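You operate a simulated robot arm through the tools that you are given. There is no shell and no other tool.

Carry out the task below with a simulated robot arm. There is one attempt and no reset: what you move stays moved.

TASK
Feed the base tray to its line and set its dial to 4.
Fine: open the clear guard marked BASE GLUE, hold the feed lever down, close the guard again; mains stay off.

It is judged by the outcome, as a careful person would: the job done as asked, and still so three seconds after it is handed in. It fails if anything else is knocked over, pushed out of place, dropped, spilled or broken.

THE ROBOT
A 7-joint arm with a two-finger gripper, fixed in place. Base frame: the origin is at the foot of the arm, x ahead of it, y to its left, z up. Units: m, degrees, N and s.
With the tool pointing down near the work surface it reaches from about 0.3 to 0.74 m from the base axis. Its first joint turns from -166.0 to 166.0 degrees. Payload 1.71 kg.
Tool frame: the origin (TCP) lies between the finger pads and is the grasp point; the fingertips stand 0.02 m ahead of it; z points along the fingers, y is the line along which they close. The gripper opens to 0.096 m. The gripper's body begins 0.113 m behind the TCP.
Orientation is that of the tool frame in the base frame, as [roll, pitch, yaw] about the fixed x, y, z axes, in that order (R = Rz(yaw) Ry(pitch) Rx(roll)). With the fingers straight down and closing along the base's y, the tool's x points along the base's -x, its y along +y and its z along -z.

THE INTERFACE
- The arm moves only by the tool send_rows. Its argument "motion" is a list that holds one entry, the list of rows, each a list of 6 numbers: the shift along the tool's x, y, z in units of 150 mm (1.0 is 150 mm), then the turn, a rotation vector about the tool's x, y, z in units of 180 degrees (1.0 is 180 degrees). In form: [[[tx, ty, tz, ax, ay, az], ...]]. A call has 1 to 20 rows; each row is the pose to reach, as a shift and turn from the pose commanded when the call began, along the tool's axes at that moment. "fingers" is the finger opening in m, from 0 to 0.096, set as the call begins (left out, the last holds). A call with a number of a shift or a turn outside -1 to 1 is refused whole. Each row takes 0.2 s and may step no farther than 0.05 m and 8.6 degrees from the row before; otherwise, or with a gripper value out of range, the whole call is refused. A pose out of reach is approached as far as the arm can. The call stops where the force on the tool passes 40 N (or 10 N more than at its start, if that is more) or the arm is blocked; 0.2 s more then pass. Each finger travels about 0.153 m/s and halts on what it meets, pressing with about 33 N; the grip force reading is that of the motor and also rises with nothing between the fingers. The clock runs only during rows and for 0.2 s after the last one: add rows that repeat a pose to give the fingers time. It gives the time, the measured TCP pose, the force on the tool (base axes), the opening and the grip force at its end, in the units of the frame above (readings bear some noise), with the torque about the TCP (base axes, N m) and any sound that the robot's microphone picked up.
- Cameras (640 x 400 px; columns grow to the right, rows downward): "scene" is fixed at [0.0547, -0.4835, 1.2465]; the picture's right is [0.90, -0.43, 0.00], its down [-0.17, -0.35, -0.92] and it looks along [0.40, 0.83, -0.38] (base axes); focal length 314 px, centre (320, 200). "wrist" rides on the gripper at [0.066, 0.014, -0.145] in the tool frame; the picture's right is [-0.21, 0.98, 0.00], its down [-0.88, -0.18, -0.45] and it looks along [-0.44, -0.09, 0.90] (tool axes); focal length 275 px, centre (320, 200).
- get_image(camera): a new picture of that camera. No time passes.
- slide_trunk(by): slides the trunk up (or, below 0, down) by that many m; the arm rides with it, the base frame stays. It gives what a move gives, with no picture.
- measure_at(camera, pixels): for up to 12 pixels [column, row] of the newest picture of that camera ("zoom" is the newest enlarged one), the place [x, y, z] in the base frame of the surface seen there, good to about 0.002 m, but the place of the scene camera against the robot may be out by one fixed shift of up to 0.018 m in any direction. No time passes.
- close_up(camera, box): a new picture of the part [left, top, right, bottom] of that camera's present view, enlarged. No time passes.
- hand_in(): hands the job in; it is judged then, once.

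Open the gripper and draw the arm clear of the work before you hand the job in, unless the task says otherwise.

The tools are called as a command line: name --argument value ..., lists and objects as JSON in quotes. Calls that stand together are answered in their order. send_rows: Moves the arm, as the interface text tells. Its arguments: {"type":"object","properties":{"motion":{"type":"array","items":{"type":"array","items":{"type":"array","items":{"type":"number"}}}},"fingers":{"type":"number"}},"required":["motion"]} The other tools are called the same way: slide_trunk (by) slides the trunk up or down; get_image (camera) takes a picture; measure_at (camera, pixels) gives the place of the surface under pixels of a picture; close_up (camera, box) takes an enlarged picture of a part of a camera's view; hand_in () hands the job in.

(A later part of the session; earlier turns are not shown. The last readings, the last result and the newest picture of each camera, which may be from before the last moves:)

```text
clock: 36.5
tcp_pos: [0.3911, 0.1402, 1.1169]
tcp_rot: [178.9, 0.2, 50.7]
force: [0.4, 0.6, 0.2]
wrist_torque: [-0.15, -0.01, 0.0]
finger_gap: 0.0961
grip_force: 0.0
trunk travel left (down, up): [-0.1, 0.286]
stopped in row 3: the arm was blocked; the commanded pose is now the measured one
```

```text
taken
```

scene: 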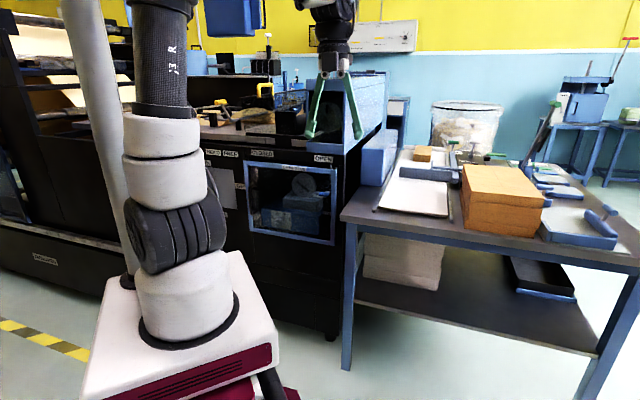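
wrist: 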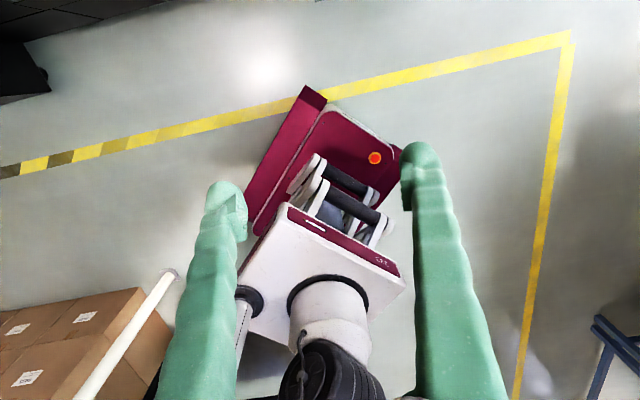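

The shoulder disc is unwinding leftwards, but the arm reported being blocked. I check whether the upper arm is near the grey pole.

measure_at --camera "scene" --pixels '[[160, 20], [165, 80], [165, 160], [85, 30], [100, 120], [120, 230], [330, 10], [330, 45], [160, 2], [135, 20], [185, 20], [310, 2]]'

close_up --camera "scene" --box '[40, 0, 360, 200]'

get_image --camera "wrist"

```text
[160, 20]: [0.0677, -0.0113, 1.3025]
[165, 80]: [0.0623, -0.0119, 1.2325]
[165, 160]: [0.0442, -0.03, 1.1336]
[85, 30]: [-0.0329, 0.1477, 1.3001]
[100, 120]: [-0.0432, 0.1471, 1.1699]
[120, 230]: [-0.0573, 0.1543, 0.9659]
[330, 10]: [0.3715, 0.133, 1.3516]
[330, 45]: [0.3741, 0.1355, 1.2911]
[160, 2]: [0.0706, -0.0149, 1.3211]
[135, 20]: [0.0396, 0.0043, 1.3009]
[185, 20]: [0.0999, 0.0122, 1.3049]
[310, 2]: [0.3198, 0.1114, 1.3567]
```

```text
2.00 times, centred on (200, 100) of scene
```

zoom: 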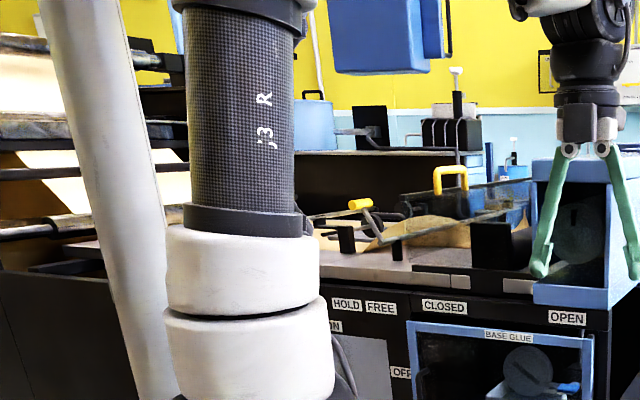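

```text
taken
```

wrist: 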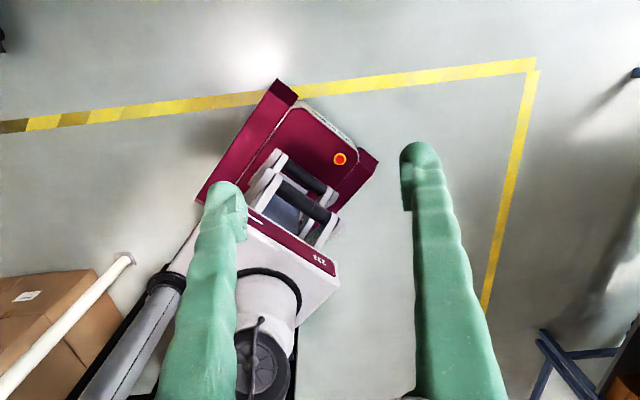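

The upper arm is about 0.15 m from the pole, so the elbow might be touching it. I move the hand outward and right (to lean the arm away from the pole) before unwinding more.

send_rows --motion '[[[0.1, 0.25, 0, 0, 0, 0], [0.2, 0.5, 0, 0, 0, 0], [0.35, 0.7, 0, 0, 0, 0], [0.5, 0.8, 0, 0, 0, 0], [0.7, 0.8, 0, 0, 0, 0], [0.7, 0.8, 0, 0, 0, 0]]]'

get_image --camera "scene"

```text
clock: 38.0
tcp_pos: [0.5365, 0.1378, 1.118]
tcp_rot: [178.8, 0.1, 50.6]
force: [0.0, 0.1, -0.5]
wrist_torque: [-0.02, 0.04, 0.03]
finger_gap: 0.0958
grip_force: 0.0
trunk travel left (down, up): [-0.1, 0.286]
```

```text
taken
```

scene: 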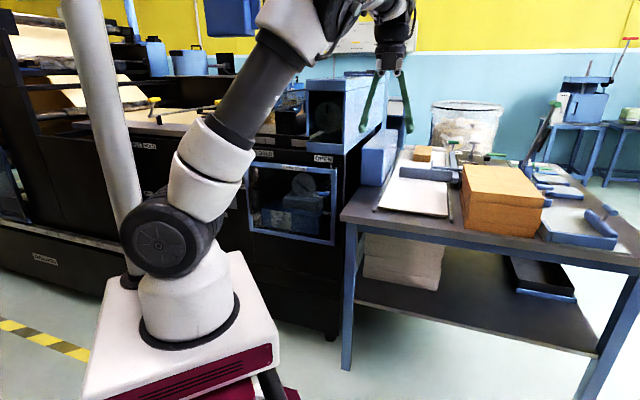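

The elbow block likely came from the elbow housing pointing at the pole. I take the hand round to the right (az about -30°) and closer in, where the housing points away from the pole, before unwinding.

send_rows --motion '[[[-0.277, 0.058, 0, 0, 0, 0.028], [-0.553, 0.116, 0, 0, 0, 0.055], [-0.83, 0.174, 0, 0, 0, 0.083]]]'

send_rows --motion '[[[-0.252, 0.128, 0, 0, 0, 0.028], [-0.504, 0.255, 0, 0, 0, 0.055], [-0.756, 0.383, 0, 0, 0, 0.083]]]'

send_rows --motion '[[[-0.21, 0.188, 0, 0, 0, 0.028], [-0.42, 0.377, 0, 0, 0, 0.055], [-0.631, 0.565, 0, 0, 0, 0.083]]]'

get_image --camera "scene"

```text
clock: 38.8
tcp_pos: [0.4797, 0.0256, 1.1196]
tcp_rot: [178.8, -0.3, 35.7]
force: [0.4, 0.3, -0.2]
wrist_torque: [0.0, 0.02, 0.02]
finger_gap: 0.0961
grip_force: 0.0
trunk travel left (down, up): [-0.1, 0.286]
```

```text
clock: 39.6
tcp_pos: [0.417, -0.0802, 1.1242]
tcp_rot: [178.5, -0.7, 21.4]
force: [-0.9, 2.5, 0.2]
wrist_torque: [-0.3, 0.0, 0.0]
finger_gap: 0.096
grip_force: 0.1
trunk travel left (down, up): [-0.1, 0.286]
stopped in row 3: the arm was blocked; the commanded pose is now the measured one
```

```text
clock: 40.0
tcp_pos: [0.412, -0.1029, 1.1253]
tcp_rot: [178.6, -1.1, 19.4]
force: [-0.5, 1.4, -0.4]
wrist_torque: [-0.2, -0.01, -0.02]
finger_gap: 0.096
grip_force: 0.0
trunk travel left (down, up): [-0.1, 0.286]
stopped in row 1: the arm was blocked; the commanded pose is now the measured one
```

```text
taken
```

scene: 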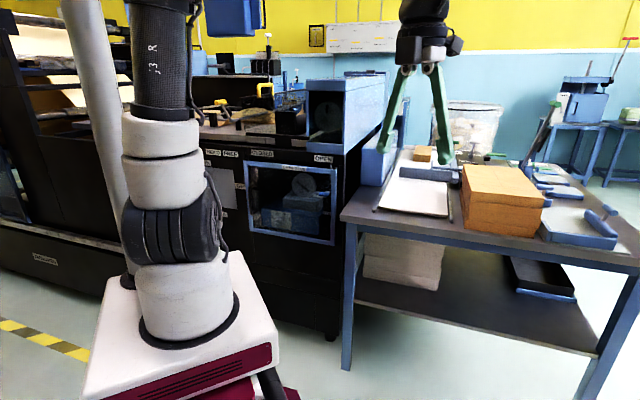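

J1 has swung down a lot (cable side of the shoulder now visible). The "blocked" stops look like fast joint reconfiguration near vertical, so I continue with small, slow steps.

send_rows --motion '[[[-0.03, 0.03, 0, 0, 0, 0.004], [-0.06, 0.06, 0, 0, 0, 0.008], [-0.09, 0.09, 0, 0, 0, 0.012], [-0.12, 0.12, 0, 0, 0, 0.016], [-0.15, 0.15, 0, 0, 0, 0.02], [-0.18, 0.18, 0, 0, 0, 0.024], [-0.21, 0.21, 0, 0, 0, 0.028], [-0.21, 0.21, 0, 0, 0, 0.028]]]'

get_image --camera "scene"

```text
clock: 41.8
tcp_pos: [0.3833, -0.1453, 1.1286]
tcp_rot: [178.4, -1.9, 14.4]
force: [-0.3, -0.1, 0.8]
wrist_torque: [0.03, 0.01, 0.0]
finger_gap: 0.0962
grip_force: 0.1
trunk travel left (down, up): [-0.1, 0.286]
```

```text
taken
```

scene: 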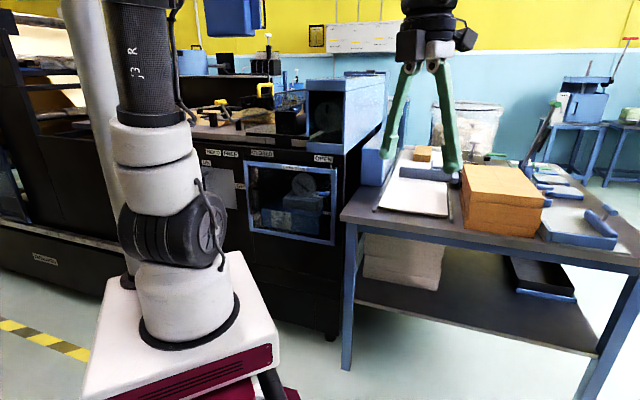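

J1 is now about 55° in the natural branch. I move the hand slowly outward to settle the elbow into that branch.

send_rows --motion '[[[0.08, 0.02, 0, 0, 0, 0], [0.16, 0.04, 0, 0, 0, 0], [0.24, 0.06, 0, 0, 0, 0], [0.32, 0.08, 0, 0, 0, 0], [0.4, 0.1, 0, 0, 0, 0], [0.5, 0.12, 0, 0, 0, 0], [0.6, 0.14, 0, 0, 0, 0], [0.7, 0.16, 0, 0, 0, 0], [0.8, 0.18, 0, 0, 0, 0], [0.8, 0.18, 0, 0, 0, 0]]]'

get_image --camera "scene"

```text
clock: 44.0
tcp_pos: [0.499, -0.1383, 1.1331]
tcp_rot: [178.9, -1.7, 14.4]
force: [-0.5, -0.2, 0.1]
wrist_torque: [0.01, 0.02, 0.02]
finger_gap: 0.0957
grip_force: 0.0
trunk travel left (down, up): [-0.1, 0.286]
```

```text
taken
```

scene: 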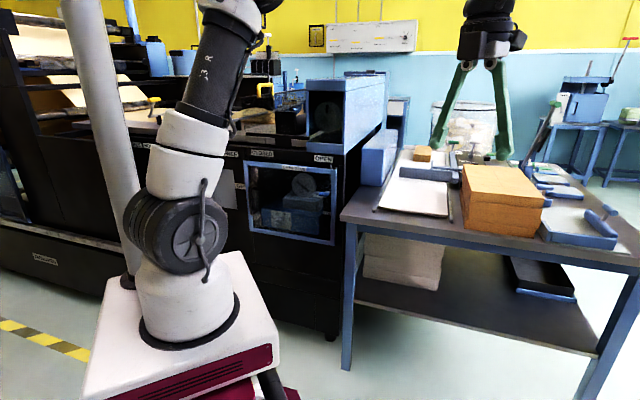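

The arm is back in its natural branch. Now I swing left step by step with the elbow leaning forward.

send_rows --motion '[[[0.139, -0.266, 0, 0, 0, -0.014], [0.254, -0.545, 0, 0, 0, -0.028], [0.344, -0.833, 0, 0, 0, -0.042]]]'

send_rows --motion '[[[0.1, -0.29, 0, 0, 0, -0.014], [0.2, -0.58, 0, 0, 0, -0.028], [0.3, -0.871, 0, 0, 0, -0.042]]]'

get_image --camera "scene"

```text
clock: 44.8
tcp_pos: [0.5201, -0.0001, 1.1307]
tcp_rot: [178.6, -1.5, 22.1]
force: [0.0, -0.1, -0.4]
wrist_torque: [0.03, 0.05, 0.0]
finger_gap: 0.096
grip_force: 0.1
trunk travel left (down, up): [-0.1, 0.286]
```

```text
clock: 45.6
tcp_pos: [0.5083, 0.1325, 1.1295]
tcp_rot: [178.4, -1.4, 29.5]
force: [-0.3, 0.2, 0.1]
wrist_torque: [0.04, 0.01, 0.01]
finger_gap: 0.0959
grip_force: 0.0
trunk travel left (down, up): [-0.1, 0.286]
```

```text
taken
```

scene: 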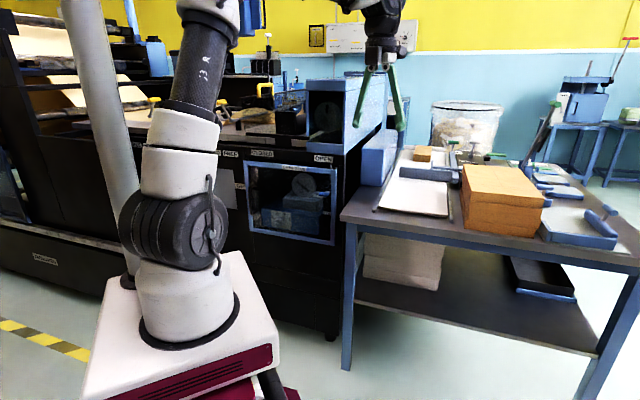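

Moving freely now. Two more leftward arcs.

send_rows --motion '[[[0.06, -0.3, 0, 0, 0, -0.014], [0.12, -0.6, 0, 0, 0, -0.028], [0.18, -0.893, 0, 0, 0, -0.042]]]'

send_rows --motion '[[[0.02, -0.3, 0, 0, 0, -0.014], [0.04, -0.6, 0, 0, 0, -0.028], [0.06, -0.902, 0, 0, 0, -0.042]]]'

get_image --camera "scene"

get_image --camera "wrist"

```text
clock: 46.4
tcp_pos: [0.4718, 0.2651, 1.1264]
tcp_rot: [178.3, -1.0, 37.0]
force: [-0.4, -0.5, -0.5]
wrist_torque: [0.0, 0.01, 0.01]
finger_gap: 0.0958
grip_force: 0.1
trunk travel left (down, up): [-0.1, 0.286]
```

```text
clock: 47.2
tcp_pos: [0.3934, 0.3767, 1.1232]
tcp_rot: [178.0, -0.8, 44.6]
force: [0.0, -0.3, 0.7]
wrist_torque: [0.03, 0.01, 0.01]
finger_gap: 0.0958
grip_force: 0.1
trunk travel left (down, up): [-0.1, 0.286]
```

```text
taken
```

scene: 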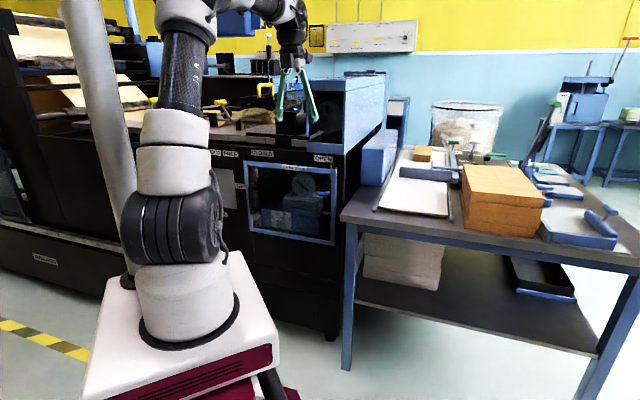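

```text
taken
```

wrist: 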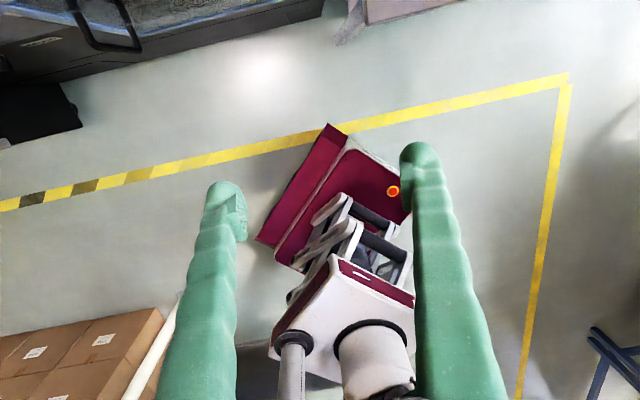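

The natural posture is restored with the hand at azimuth 44°. I shift left along the front to s≈-0.27 with the tool still vertical.

send_rows --motion '[[[0, -0.2, 0, 0, 0, 0], [0, -0.4, 0, 0, 0, 0], [0, -0.6, 0, 0, 0, 0], [0, -0.8, 0, 0, 0, 0], [0, -0.95, 0, 0, 0, 0]]]'

send_rows --motion '[[[0, -0.2, 0, 0, 0, 0], [0, -0.4, 0, 0, 0, 0], [0, -0.6, 0, 0, 0, 0], [0, -0.8, 0, 0, 0, 0], [0, -0.95, 0, 0, 0, 0]]]'

get_image --camera "scene"

```text
clock: 48.4
tcp_pos: [0.3007, 0.4737, 1.1267]
tcp_rot: [178.9, -1.3, 43.9]
force: [-0.1, -1.0, 0.0]
wrist_torque: [0.05, 0.02, 0.0]
finger_gap: 0.096
grip_force: 0.1
trunk travel left (down, up): [-0.1, 0.286]
```

```text
clock: 49.0
tcp_pos: [0.3198, 0.4542, 1.1968]
tcp_rot: [-173.8, -6.6, 34.9]
force: [-0.1, -0.2, -0.3]
wrist_torque: [0.02, 0.05, 0.03]
finger_gap: 0.0961
grip_force: 0.0
trunk travel left (down, up): [-0.1, 0.286]
stopped in row 3: the arm was blocked; the commanded pose is now the measured one
```

```text
taken
```

scene: 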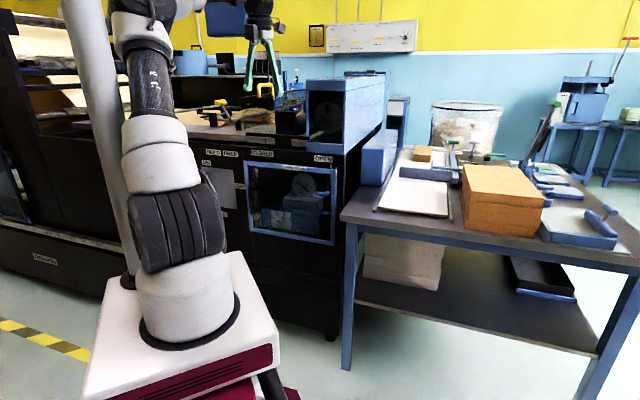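

The elbow touched/approached the pole on the left (scene (130,20)) and the hand tilted. I move back right and outward slowly.

measure_at --camera "scene" --pixels '[[145, 10], [125, 20], [180, 8], [90, 15], [150, 80], [160, 150], [175, 225], [255, 5], [260, 25], [265, 80], [115, 40], [75, 10]]'

close_up --camera "scene" --box '[40, 0, 300, 160]'

get_image --camera "wrist"

```text
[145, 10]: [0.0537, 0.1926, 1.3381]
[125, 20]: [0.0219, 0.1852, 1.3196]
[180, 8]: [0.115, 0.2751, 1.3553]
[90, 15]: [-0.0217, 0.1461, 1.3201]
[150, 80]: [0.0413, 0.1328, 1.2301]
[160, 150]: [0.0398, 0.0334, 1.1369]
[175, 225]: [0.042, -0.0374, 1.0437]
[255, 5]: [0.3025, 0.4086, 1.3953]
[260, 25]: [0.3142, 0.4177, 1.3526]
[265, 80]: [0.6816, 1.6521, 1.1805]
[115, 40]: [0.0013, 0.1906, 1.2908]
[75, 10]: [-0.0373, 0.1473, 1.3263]
```

```text
2.46 times, centred on (170, 80) of scene
```

zoom: 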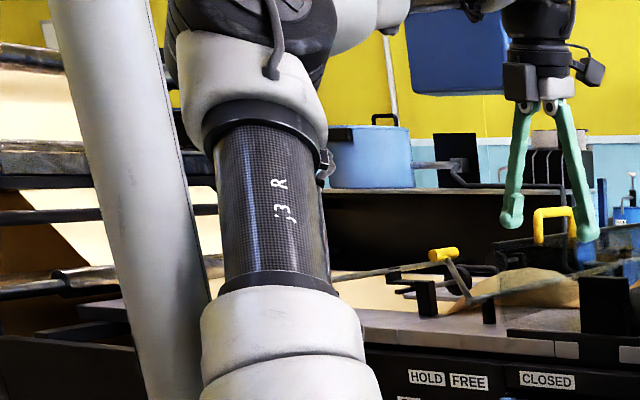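

```text
taken
```

wrist: 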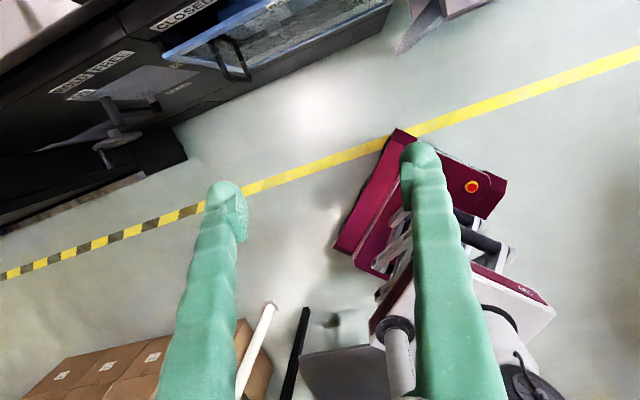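

The natural wrist angle is actually yaw−azimuth ≈ 135° (as at the start); x-outward is near the last joint's limit and pushes the elbow into the pole. I go back right slowly, then yaw counter-clockwise.

send_rows --motion '[[[0.02, 0.08, 0, 0, 0, 0], [0.05, 0.16, 0, 0, 0, 0], [0.08, 0.24, 0, 0, 0, 0], [0.11, 0.34, 0, 0, 0, 0], [0.14, 0.44, 0, 0, 0, 0], [0.17, 0.54, 0, 0, 0, 0], [0.2, 0.66, 0, 0, 0, 0], [0.2, 0.8, 0, 0, 0, 0], [0.2, 0.8, 0, 0, 0, 0]]]'

get_image --camera "scene"

```text
clock: 51.0
tcp_pos: [0.3857, 0.4004, 1.1912]
tcp_rot: [-173.0, -6.7, 39.2]
force: [-0.5, -0.1, 0.5]
wrist_torque: [0.01, -0.03, 0.0]
finger_gap: 0.0964
grip_force: 0.1
trunk travel left (down, up): [-0.1, 0.286]
```

```text
taken
```

scene: 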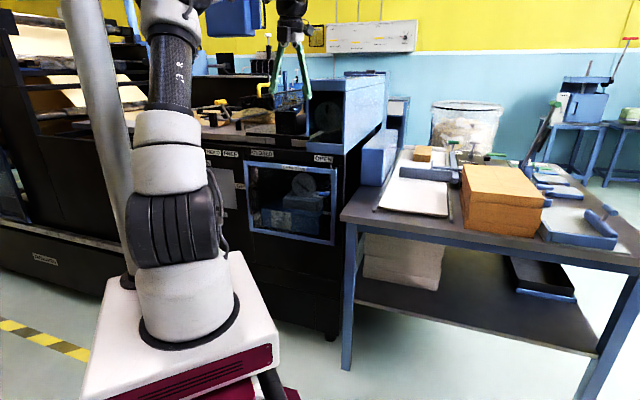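

Now I yaw counter-clockwise 90° in place at a moderate rate.

send_rows --motion '[[[0, 0, 0, 0, 0, -0.035], [0, 0, 0, 0, 0, -0.07], [0, 0, 0, 0, 0, -0.105], [0, 0, 0, 0, 0, -0.14], [0, 0, 0, 0, 0, -0.175], [0, 0, 0, 0, 0, -0.21], [0, 0, 0, 0, 0, -0.245], [0, 0, 0, 0, 0, -0.28], [0, 0, 0, 0, 0, -0.315], [0, 0, 0, 0, 0, -0.35], [0, 0, 0, 0, 0, -0.385], [0, 0, 0, 0, 0, -0.42], [0, 0, 0, 0, 0, -0.455], [0, 0, 0, 0, 0, -0.49], [0, 0, 0, 0, 0, -0.52], [0, 0, 0, 0, 0, -0.55], [0, 0, 0, 0, 0, -0.58], [0, 0, 0, 0, 0, -0.61]]]'

get_image --camera "scene"

```text
clock: 54.8
tcp_pos: [0.3846, 0.402, 1.1913]
tcp_rot: [171.3, -4.1, 149.8]
force: [-0.3, 0.1, 0.5]
wrist_torque: [0.01, 0.01, -0.01]
finger_gap: 0.096
grip_force: 0.1
trunk travel left (down, up): [-0.1, 0.286]
```

```text
taken
```

scene: 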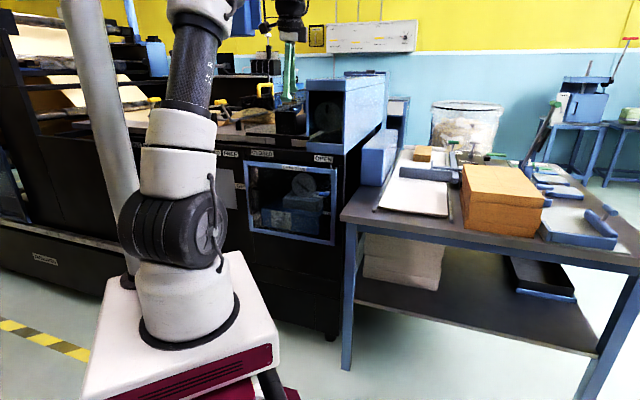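

The arm is back to a clean elbow-up posture (like the start). I yaw 75° further so the tool's x points inward, the orientation needed for pitching with fingers closing sideways.

send_rows --motion '[[[0, 0, 0, 0, 0, -0.035], [0, 0, 0, 0, 0, -0.07], [0, 0, 0, 0, 0, -0.105], [0, 0, 0, 0, 0, -0.14], [0, 0, 0, 0, 0, -0.175], [0, 0, 0, 0, 0, -0.21], [0, 0, 0, 0, 0, -0.245], [0, 0, 0, 0, 0, -0.28], [0, 0, 0, 0, 0, -0.315], [0, 0, 0, 0, 0, -0.35], [0, 0, 0, 0, 0, -0.385], [0, 0, 0, 0, 0, -0.417], [0, 0, 0, 0, 0, -0.417]]]'

get_image --camera "scene"

```text
clock: 57.6
tcp_pos: [0.3854, 0.4016, 1.1905]
tcp_rot: [173.6, 7.4, -135.9]
force: [0.1, 0.3, -0.1]
wrist_torque: [-0.01, -0.03, -0.05]
finger_gap: 0.0961
grip_force: 0.1
trunk travel left (down, up): [-0.1, 0.286]
```

```text
taken
```

scene: 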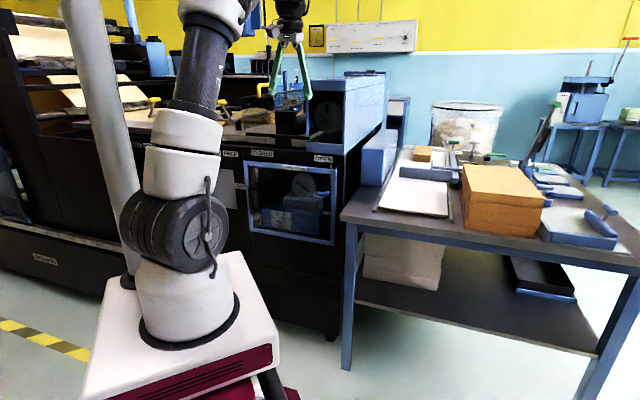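

Good posture. Now I pitch to 45° while moving left and down towards the front of the handle, in two calls.

send_rows --motion '[[[0.005, 0.158, 0.159, 0.0064, -0.0417, -0.0032], [0.01, 0.316, 0.318, 0.0128, -0.0834, -0.0065], [0.016, 0.474, 0.478, 0.0192, -0.1251, -0.0097], [0.021, 0.632, 0.637, 0.0256, -0.1668, -0.013], [0.026, 0.79, 0.796, 0.032, -0.2085, -0.0162], [0.026, 0.79, 0.796, 0.032, -0.2085, -0.0162]]]'

get_image --camera "scene"

```text
clock: 59.0
tcp_pos: [0.3021, 0.5033, 1.0887]
tcp_rot: [-179.9, 44.9, -135.0]
force: [-0.3, 0.7, 0.3]
wrist_torque: [0.01, -0.02, 0.02]
finger_gap: 0.0959
grip_force: 0.0
trunk travel left (down, up): [-0.1, 0.286]
```

```text
taken
```

scene: 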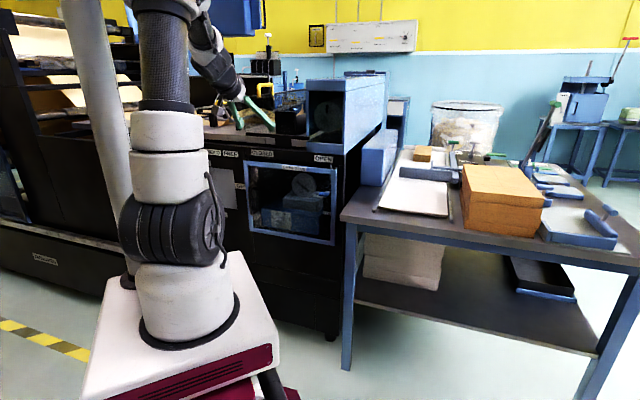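

Works without limits. Next step: further left and down.

send_rows --motion '[[[0.113, 0.176, 0.17, 0, 0, 0], [0.226, 0.352, 0.34, 0, 0, 0], [0.34, 0.528, 0.509, 0, 0, 0], [0.453, 0.704, 0.679, 0, 0, 0], [0.566, 0.88, 0.849, 0, 0, 0], [0.566, 0.88, 0.849, 0, 0, 0]]]'

get_image --camera "scene"

get_image --camera "wrist"

```text
clock: 60.4
tcp_pos: [0.2276, 0.6175, 0.9322]
tcp_rot: [-179.8, 44.9, -135.1]
force: [0.3, -0.6, -0.1]
wrist_torque: [-0.03, -0.03, -0.03]
finger_gap: 0.0956
grip_force: 0.1
trunk travel left (down, up): [-0.1, 0.286]
```

```text
taken
```

scene: 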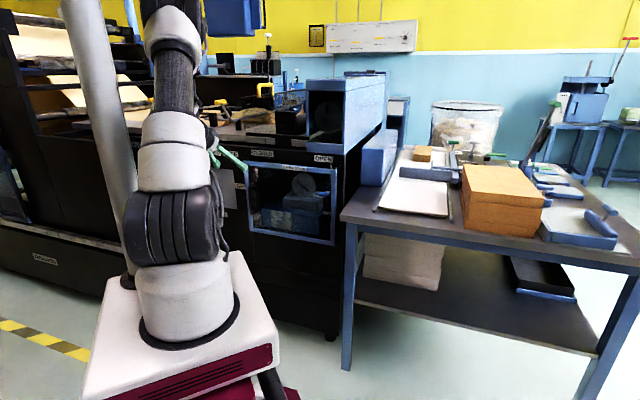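

```text
taken
```

wrist: 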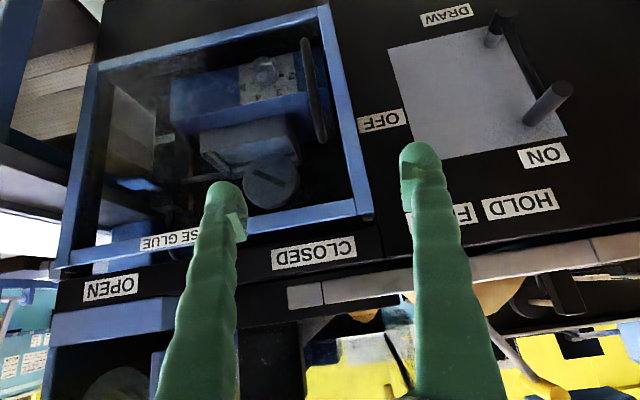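

Excellent view (upside-down): handle at (305–325, 40–140), door corner at (365,212). I measure the handle, frame and interior points with the wrist camera.

measure_at --camera "wrist" --pixels '[[307, 50], [315, 90], [321, 130], [306, 42], [323, 138], [362, 208], [345, 120], [62, 258], [85, 120], [140, 183], [265, 70], [330, 30]]'

close_up --camera "wrist" --box '[40, 0, 400, 225]'

```text
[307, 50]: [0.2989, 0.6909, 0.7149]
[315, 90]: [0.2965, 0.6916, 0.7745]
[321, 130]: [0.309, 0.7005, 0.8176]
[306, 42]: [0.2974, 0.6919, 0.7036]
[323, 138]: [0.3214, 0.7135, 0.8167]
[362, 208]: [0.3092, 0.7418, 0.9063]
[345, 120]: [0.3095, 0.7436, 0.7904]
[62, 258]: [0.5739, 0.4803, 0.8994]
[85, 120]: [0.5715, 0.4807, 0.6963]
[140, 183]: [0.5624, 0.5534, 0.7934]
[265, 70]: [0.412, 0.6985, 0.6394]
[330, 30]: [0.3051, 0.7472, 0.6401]
```

```text
1.78 times, centred on (220, 112) of wrist
```

zoom: 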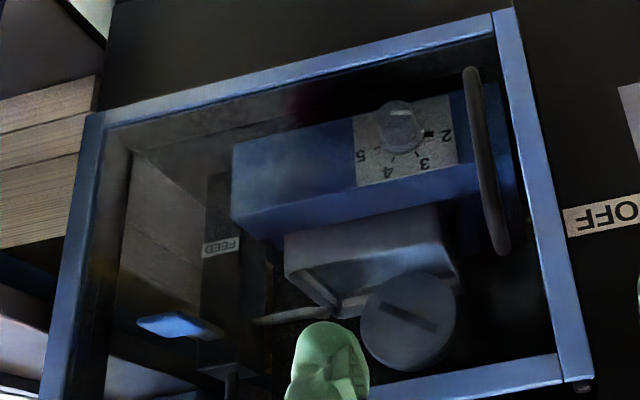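

Handle bar is at (0.2965,0.692), z 0.70–0.82. I approach along the tool axis in two stages with the fingers open to straddle it.

send_rows --motion '[[[0.1, 0.008, 0.2, 0, 0, 0], [0.2, 0.016, 0.4, 0, 0, 0], [0.292, 0.025, 0.6, 0, 0, 0], [0.292, 0.025, 0.6, 0, 0, 0]]]' --fingers 0.07

get_image --camera "wrist"

```text
clock: 61.4
tcp_pos: [0.2473, 0.642, 0.8401]
tcp_rot: [-179.9, 44.9, -134.9]
force: [-0.1, -0.3, -0.1]
wrist_torque: [0.01, 0.03, -0.01]
finger_gap: 0.0698
grip_force: 0.1
trunk travel left (down, up): [-0.1, 0.286]
```

```text
taken
```

wrist: 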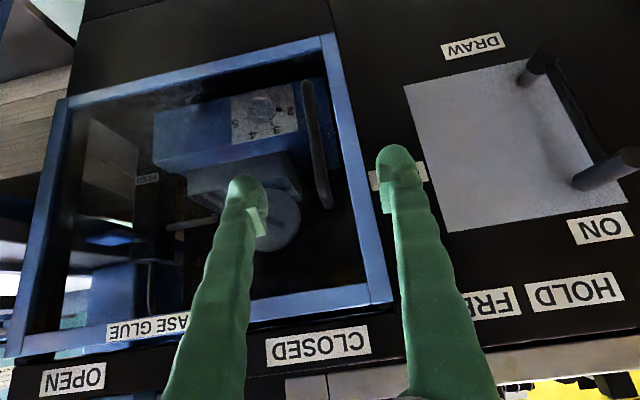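

The handle bar lies between the fingertips. I advance 0.10 m along the tool axis and then close.

send_rows --motion '[[[0, 0, 0.22, 0, 0, 0], [0, 0, 0.44, 0, 0, 0], [0, 0, 0.67, 0, 0, 0], [0, 0, 0.67, 0, 0, 0]]]'

get_image --camera "wrist"

```text
clock: 62.4
tcp_pos: [0.3006, 0.6923, 0.7689]
tcp_rot: [-179.9, 45.0, -135.0]
force: [-0.3, 0.6, -0.2]
wrist_torque: [0.0, -0.02, 0.0]
finger_gap: 0.0702
grip_force: 0.0
trunk travel left (down, up): [-0.1, 0.286]
```

```text
taken
```

wrist: 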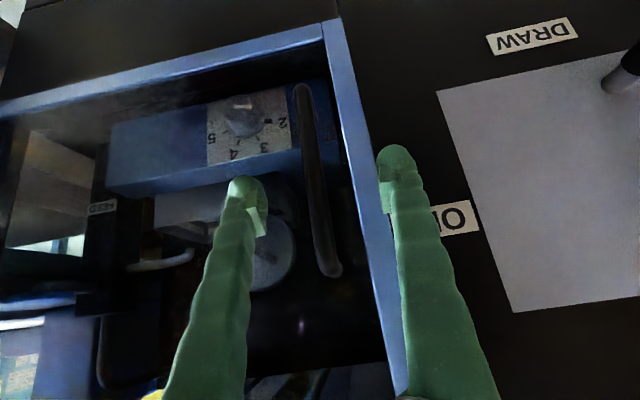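

Positioned around the bar at (320,190). I close the fingers on it.

send_rows --motion '[[[0, 0, 0, 0, 0, 0], [0, 0, 0, 0, 0, 0], [0, 0, 0, 0, 0, 0], [0, 0, 0, 0, 0, 0]]]' --fingers 0.0

get_image --camera "wrist"

```text
clock: 63.4
tcp_pos: [0.3013, 0.6908, 0.77]
tcp_rot: [-179.8, 44.9, -135.0]
force: [5.7, -9.2, -1.1]
wrist_torque: [-0.08, -0.09, -0.02]
finger_gap: 0.0102
grip_force: 34.9
trunk travel left (down, up): [-0.1, 0.286]
```

```text
taken
```

wrist: 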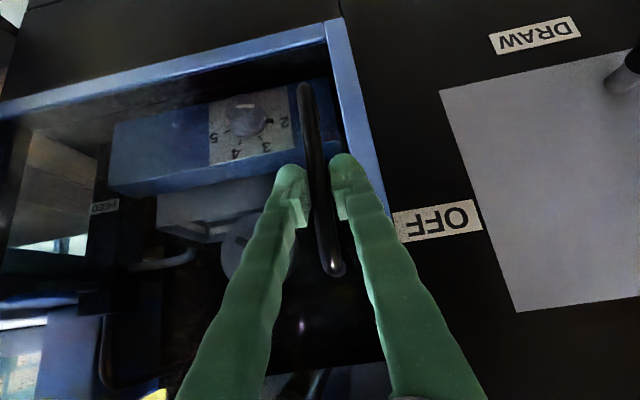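

Gripped firmly (gap 10 mm). I pull gently outward 2 cm to see whether the door swings.

send_rows --motion '[[[0.024, 0, -0.024, 0, 0, 0], [0.047, -0.002, -0.047, 0, 0, 0], [0.071, -0.004, -0.071, 0, 0, 0], [0.094, -0.006, -0.094, 0, 0, 0]]]'

get_image --camera "wrist"

get_image --camera "scene"

```text
clock: 64.4
tcp_pos: [0.2899, 0.6749, 0.7691]
tcp_rot: [-179.8, 45.1, -135.3]
force: [21.4, -14.0, 1.2]
wrist_torque: [-0.43, -0.03, -0.07]
finger_gap: 0.01
grip_force: 35.3
trunk travel left (down, up): [-0.1, 0.286]
```

```text
taken
```

wrist: 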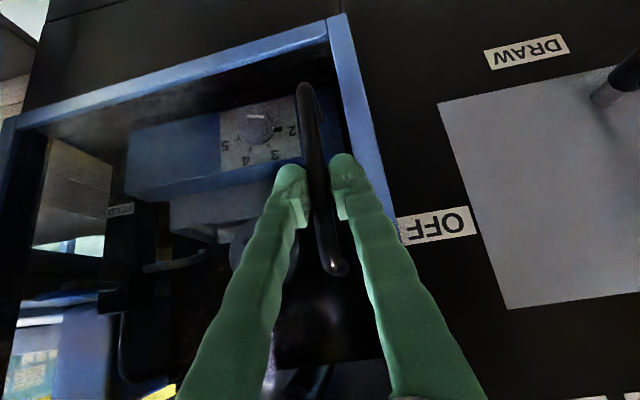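

```text
taken
```

scene: 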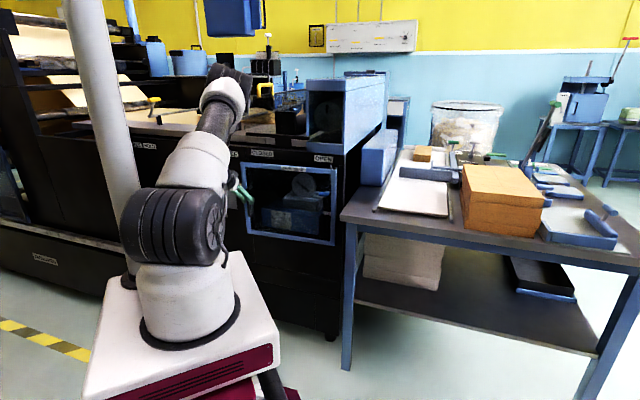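

The door swings on a right-hand hinge (TCP followed a 0.34 m arc). I continue along the arc to about 23° opening, partly turning the tool with it.

send_rows --motion '[[[0.06, -0.045, -0.06, -0.006, 0, -0.006], [0.1226, -0.0733, -0.1226, -0.0118, 0, -0.0118], [0.19, -0.105, -0.19, -0.018, 0, -0.018], [0.2546, -0.1373, -0.2546, -0.0236, 0, -0.0236], [0.318, -0.177, -0.318, -0.0295, 0, -0.0295], [0.3819, -0.2173, -0.3819, -0.0354, 0, -0.0354], [0.443, -0.265, -0.443, -0.041, 0, -0.041], [0.5044, -0.3133, -0.5044, -0.0471, 0, -0.0471]]]'

get_image --camera "wrist"

get_image --camera "scene"

```text
clock: 66.2
tcp_pos: [0.241, 0.5683, 0.771]
tcp_rot: [-180.0, 44.9, -122.9]
force: [-4.8, 2.1, 5.8]
wrist_torque: [-0.3, 0.37, -0.02]
finger_gap: 0.0099
grip_force: 35.6
trunk travel left (down, up): [-0.1, 0.286]
```

```text
taken
```

wrist: 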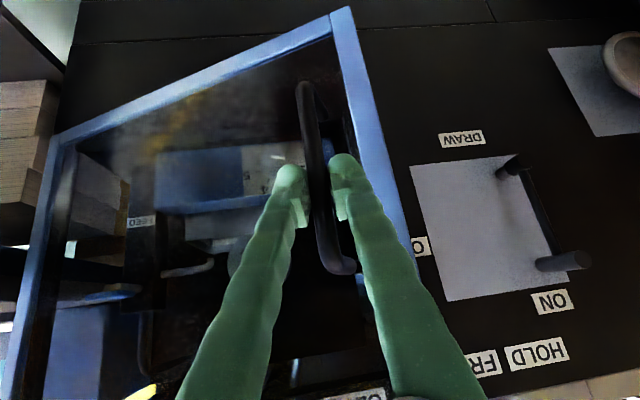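

```text
taken
```

scene: 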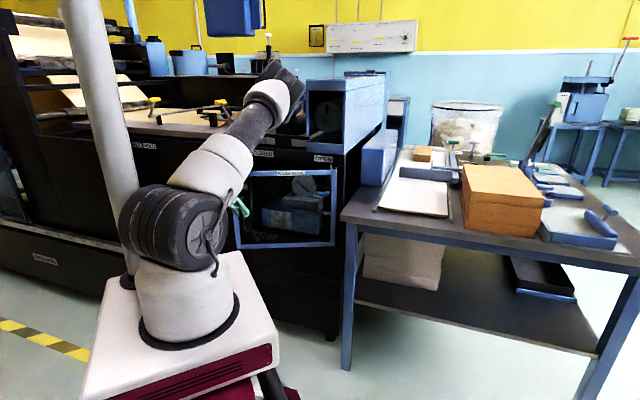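

Door is about 23° open with low force. I continue to ~43°, turning the tool a bit more and pitching it more downward to keep the wrist clear of the base.

send_rows --motion '[[[0.065, -0.035, -0.065, -0.006, 0.011, -0.006], [0.13, -0.073, -0.13, -0.0118, 0.022, -0.0118], [0.192, -0.117, -0.192, -0.018, 0.033, -0.018], [0.254, -0.163, -0.254, -0.0236, 0.044, -0.0236], [0.313, -0.215, -0.313, -0.0295, 0.055, -0.0295], [0.372, -0.268, -0.372, -0.0354, 0.066, -0.0354], [0.428, -0.327, -0.428, -0.041, 0.077, -0.041], [0.483, -0.386, -0.483, -0.0471, 0.088, -0.0471]]]'

get_image --camera "wrist"

get_image --camera "scene"

```text
clock: 68.0
tcp_pos: [0.2339, 0.4503, 0.7703]
tcp_rot: [178.2, 29.3, -112.2]
force: [-9.8, -1.2, -6.6]
wrist_torque: [0.52, -0.3, -0.09]
finger_gap: 0.0067
grip_force: 34.6
trunk travel left (down, up): [-0.1, 0.286]
```

```text
taken
```

wrist: 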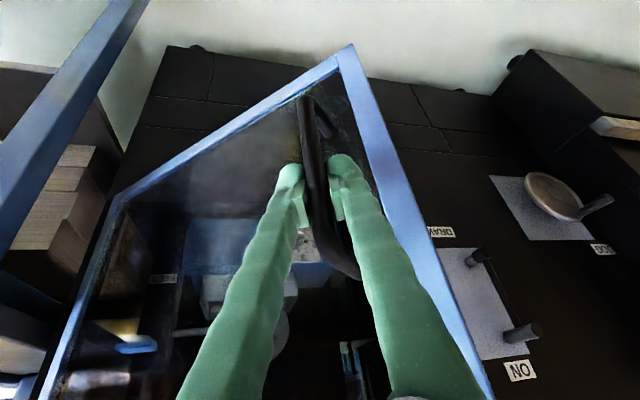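

```text
taken
```

scene: 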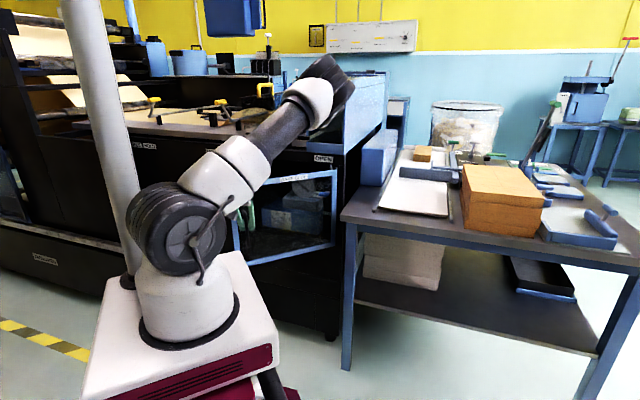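

Door is ~43° open. I release the grip slightly, turn the tool vertical about the bar and raise it 2.5 cm, so the wrist stays well within the tool-down workspace for the rest of the swing.

send_rows --motion '[[[0, 0, 0, 0, 0, 0], [0, 0, 0, 0, 0, 0], [-0.016, 0, -0.03, 0, 0.033, 0], [-0.033, 0, -0.058, 0, 0.066, 0], [-0.05, 0, -0.087, 0, 0.099, 0], [-0.066, 0, -0.116, 0, 0.132, 0], [-0.0815, 0, -0.1453, 0, 0.163, 0], [-0.0815, 0, -0.1453, 0, 0.163, 0]]]' --fingers 0.05

get_image --camera "wrist"

get_image --camera "scene"

```text
clock: 69.8
tcp_pos: [0.2348, 0.451, 0.7947]
tcp_rot: [178.4, -0.2, -111.2]
force: [-0.1, 0.7, 0.6]
wrist_torque: [-0.01, 0.01, -0.02]
finger_gap: 0.0499
grip_force: 0.0
trunk travel left (down, up): [-0.1, 0.286]
```

```text
taken
```

wrist: 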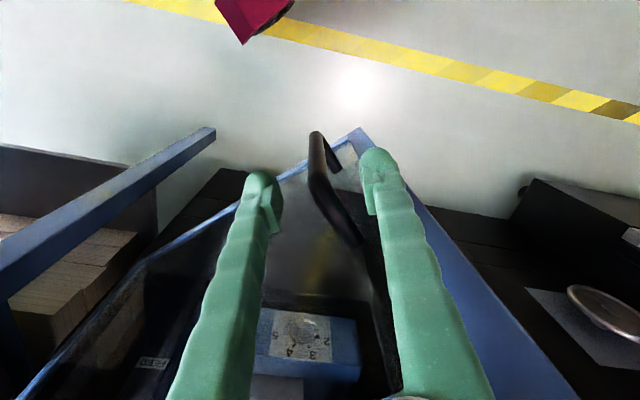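

```text
taken
```

scene: 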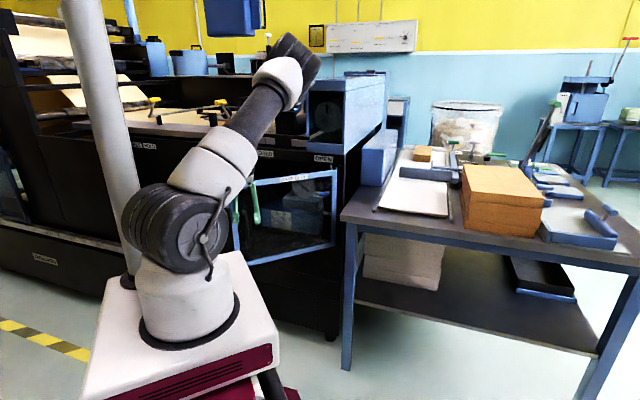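

The bar is between the fingers. I close again and swing the door on to about 68°.

send_rows --motion '[[[0, 0, 0, 0, 0, 0], [0, 0, 0, 0, 0, 0], [0, 0, 0, 0, 0, 0], [0.083, -0.057, 0, 0, 0, -0.005], [0.167, -0.116, 0, 0, 0, -0.011], [0.248, -0.172, 0, 0, 0, -0.017], [0.328, -0.23, 0, 0, 0, -0.022], [0.404, -0.293, 0, 0, 0, -0.028], [0.479, -0.357, 0, 0, 0, -0.033], [0.548, -0.427, 0, 0, 0, -0.039], [0.617, -0.497, 0, 0, 0, -0.044], [0.68, -0.573, 0, 0, 0, -0.05], [0.744, -0.649, 0, 0, 0, -0.055]]]' --fingers 0.0

get_image --camera "wrist"

get_image --camera "scene"

```text
clock: 71.0
tcp_pos: [0.2346, 0.4232, 0.796]
tcp_rot: [178.5, 0.0, -109.5]
force: [-2.1, 1.4, 13.4]
wrist_torque: [-0.34, -1.16, 0.59]
finger_gap: 0.0157
grip_force: 34.9
trunk travel left (down, up): [-0.1, 0.286]
stopped in row 6: the force on the tool passed its limit at 42 N (the readings are from after the stop); the commanded pose is now the measured one
```

```text
taken
```

wrist: 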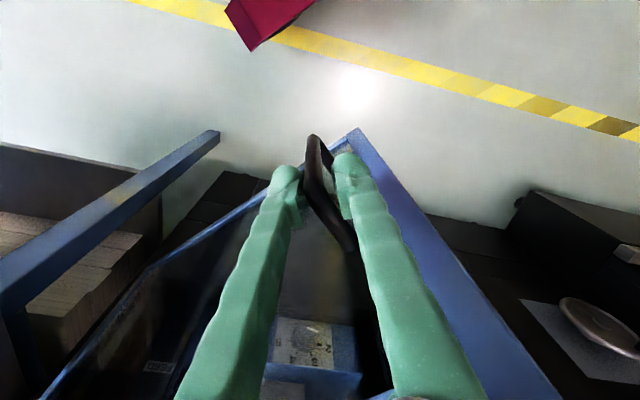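

```text
taken
```

scene: 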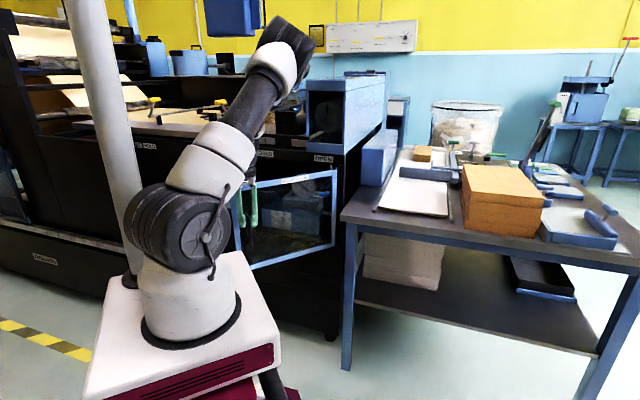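

The grip now catches the handle's bend, so forcing it is unwise. I open the fingers and lift straight up out of the handle, to push the door from its inner side instead.

send_rows --motion '[[[0, 0, 0, 0, 0, 0], [0, 0, 0, 0, 0, 0], [0, 0, 0, 0, 0, 0], [0, 0, -0.2, 0, 0, 0], [0, 0, -0.5, 0, 0, 0], [0, 0, -0.8, 0, 0, 0], [0, 0, -1.0, 0, 0, 0], [0, 0, -1.0, 0, 0, 0]]]' --fingers 0.06

get_image --camera "wrist"

get_image --camera "scene"

```text
clock: 72.8
tcp_pos: [0.2307, 0.4202, 0.9476]
tcp_rot: [178.8, 0.0, -109.3]
force: [-0.2, 0.4, 0.7]
wrist_torque: [-0.01, 0.0, 0.0]
finger_gap: 0.0599
grip_force: 0.1
trunk travel left (down, up): [-0.1, 0.286]
```

```text
taken
```

wrist: 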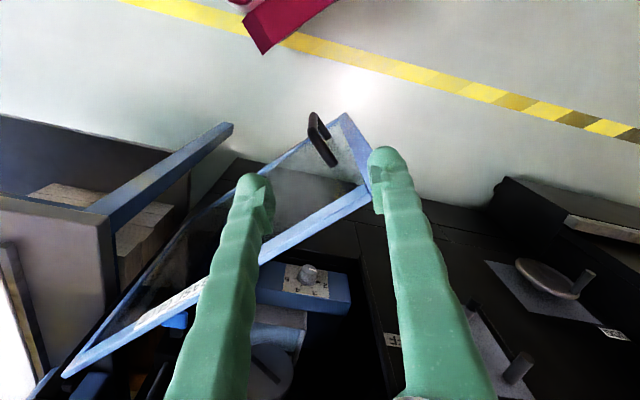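

```text
taken
```

scene: 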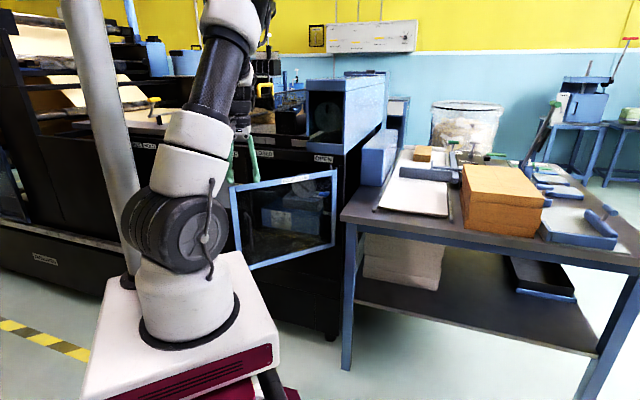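

Lifted clear; the door stays at ~46°. I measure the door's top-edge positions in the wrist view.

measure_at --camera "wrist" --pixels '[[362, 193], [340, 210], [290, 238], [150, 318], [75, 368], [348, 120], [318, 130], [310, 275], [265, 365], [175, 320]]'

```text
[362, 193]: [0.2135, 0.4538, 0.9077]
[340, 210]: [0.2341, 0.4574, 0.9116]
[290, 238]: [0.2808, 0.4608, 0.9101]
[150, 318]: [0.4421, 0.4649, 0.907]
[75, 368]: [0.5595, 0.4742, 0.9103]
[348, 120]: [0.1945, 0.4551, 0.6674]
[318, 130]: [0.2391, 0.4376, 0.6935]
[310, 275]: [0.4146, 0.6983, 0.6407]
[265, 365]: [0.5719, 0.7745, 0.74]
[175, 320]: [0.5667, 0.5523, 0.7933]
```

The door's top edge runs from (0.2135,0.454) to the hinge at about (0.575,0.477): ~48° open. I close the fingers, cross over the door top, and descend on its inner side at (0.27,0.54).

send_rows --motion '[[[0, 0, -0.16, 0, 0, 0], [-0.28, 0.006, -0.16, 0, 0, 0], [-0.56, 0.012, -0.16, 0, 0, 0], [-0.841, 0.019, -0.16, 0, 0, 0], [-0.841, 0.019, 0.1, 0, 0, 0], [-0.841, 0.019, 0.36, 0, 0, 0], [-0.841, 0.019, 0.66, 0, 0, 0], [-0.841, 0.019, 0.66, 0, 0, 0]]]' --fingers 0.0

get_image --camera "wrist"

get_image --camera "scene"

```text
clock: 74.6
tcp_pos: [0.2697, 0.5409, 0.846]
tcp_rot: [178.9, -0.1, -109.5]
force: [-0.2, 0.0, -1.2]
wrist_torque: [0.0, 0.02, -0.03]
finger_gap: 0.0001
grip_force: 29.6
trunk travel left (down, up): [-0.1, 0.286]
```

```text
taken
```

wrist: 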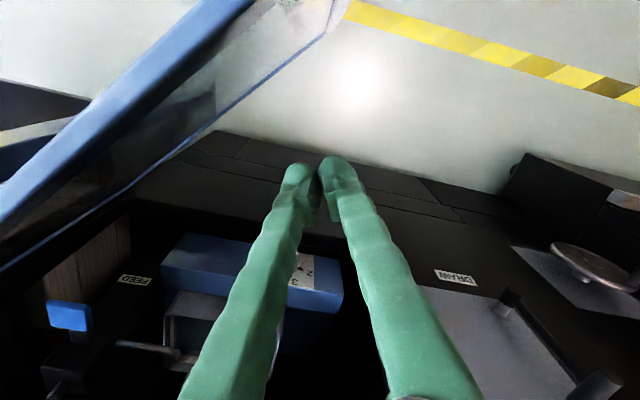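

```text
taken
```

scene: 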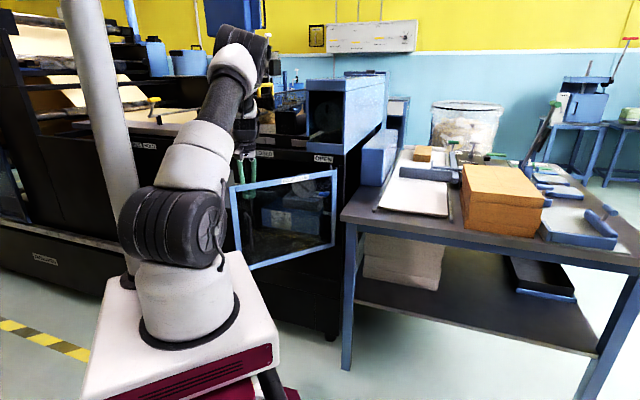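

I push the door outward along its arc from the inside, in small steps.

send_rows --motion '[[[0.184, -0.079, 0, 0, 0, 0], [0.342, -0.152, 0, 0, 0, 0], [0.466, -0.199, 0, 0, 0, 0], [0.585, -0.252, 0, 0, 0, 0], [0.692, -0.311, 0, 0, 0, 0], [0.798, -0.372, 0, 0, 0, 0], [0.897, -0.44, 0, 0, 0, 0]]]'

get_image --camera "scene"

```text
clock: 76.2
tcp_pos: [0.2868, 0.3908, 0.8478]
tcp_rot: [178.9, 0.1, -109.4]
force: [-0.8, 0.5, 0.2]
wrist_torque: [0.01, 0.03, 0.01]
finger_gap: 0.0003
grip_force: 29.6
trunk travel left (down, up): [-0.1, 0.286]
```

```text
taken
```

scene: 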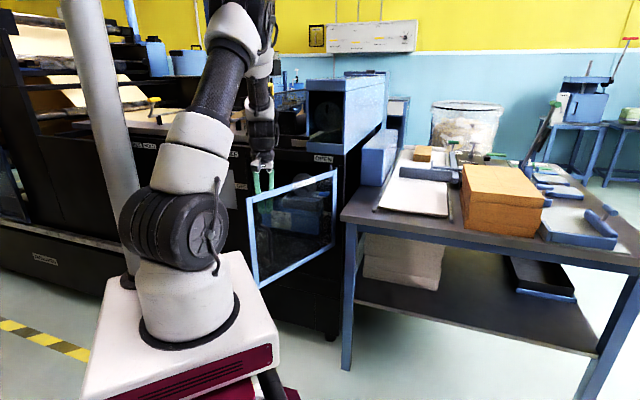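

Door moves freely with the push (~65°). Continue the arc.

send_rows --motion '[[[0.092, -0.074, 0, 0, 0, 0], [0.182, -0.158, 0, 0, 0, 0], [0.271, -0.241, 0, 0, 0, 0], [0.35, -0.335, 0, 0, 0, 0], [0.427, -0.429, 0, 0, 0, 0], [0.495, -0.532, 0, 0, 0, 0], [0.56, -0.635, 0, 0, 0, 0], [0.615, -0.745, 0, 0, 0, 0], [0.667, -0.855, 0, 0, 0, 0]]]'

get_image --camera "scene"

get_image --camera "wrist"

```text
clock: 78.2
tcp_pos: [0.3774, 0.2551, 0.843]
tcp_rot: [179.0, -0.1, -109.4]
force: [-0.6, 0.0, 0.6]
wrist_torque: [0.02, -0.01, -0.02]
finger_gap: 0.0
grip_force: 29.3
trunk travel left (down, up): [-0.1, 0.286]
```

```text
taken
```

scene: 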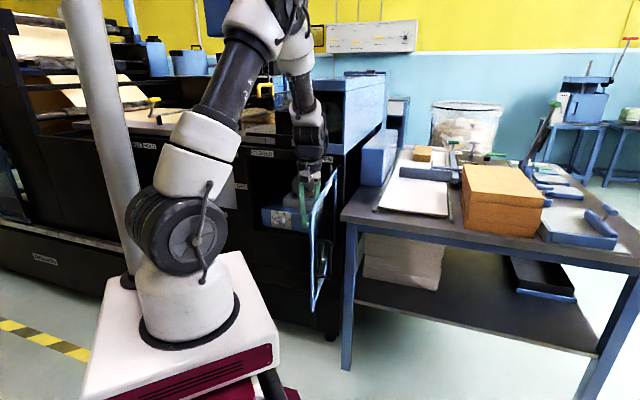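

```text
taken
```

wrist: 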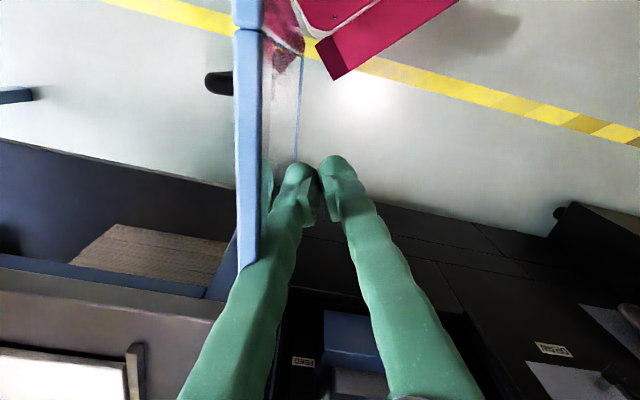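

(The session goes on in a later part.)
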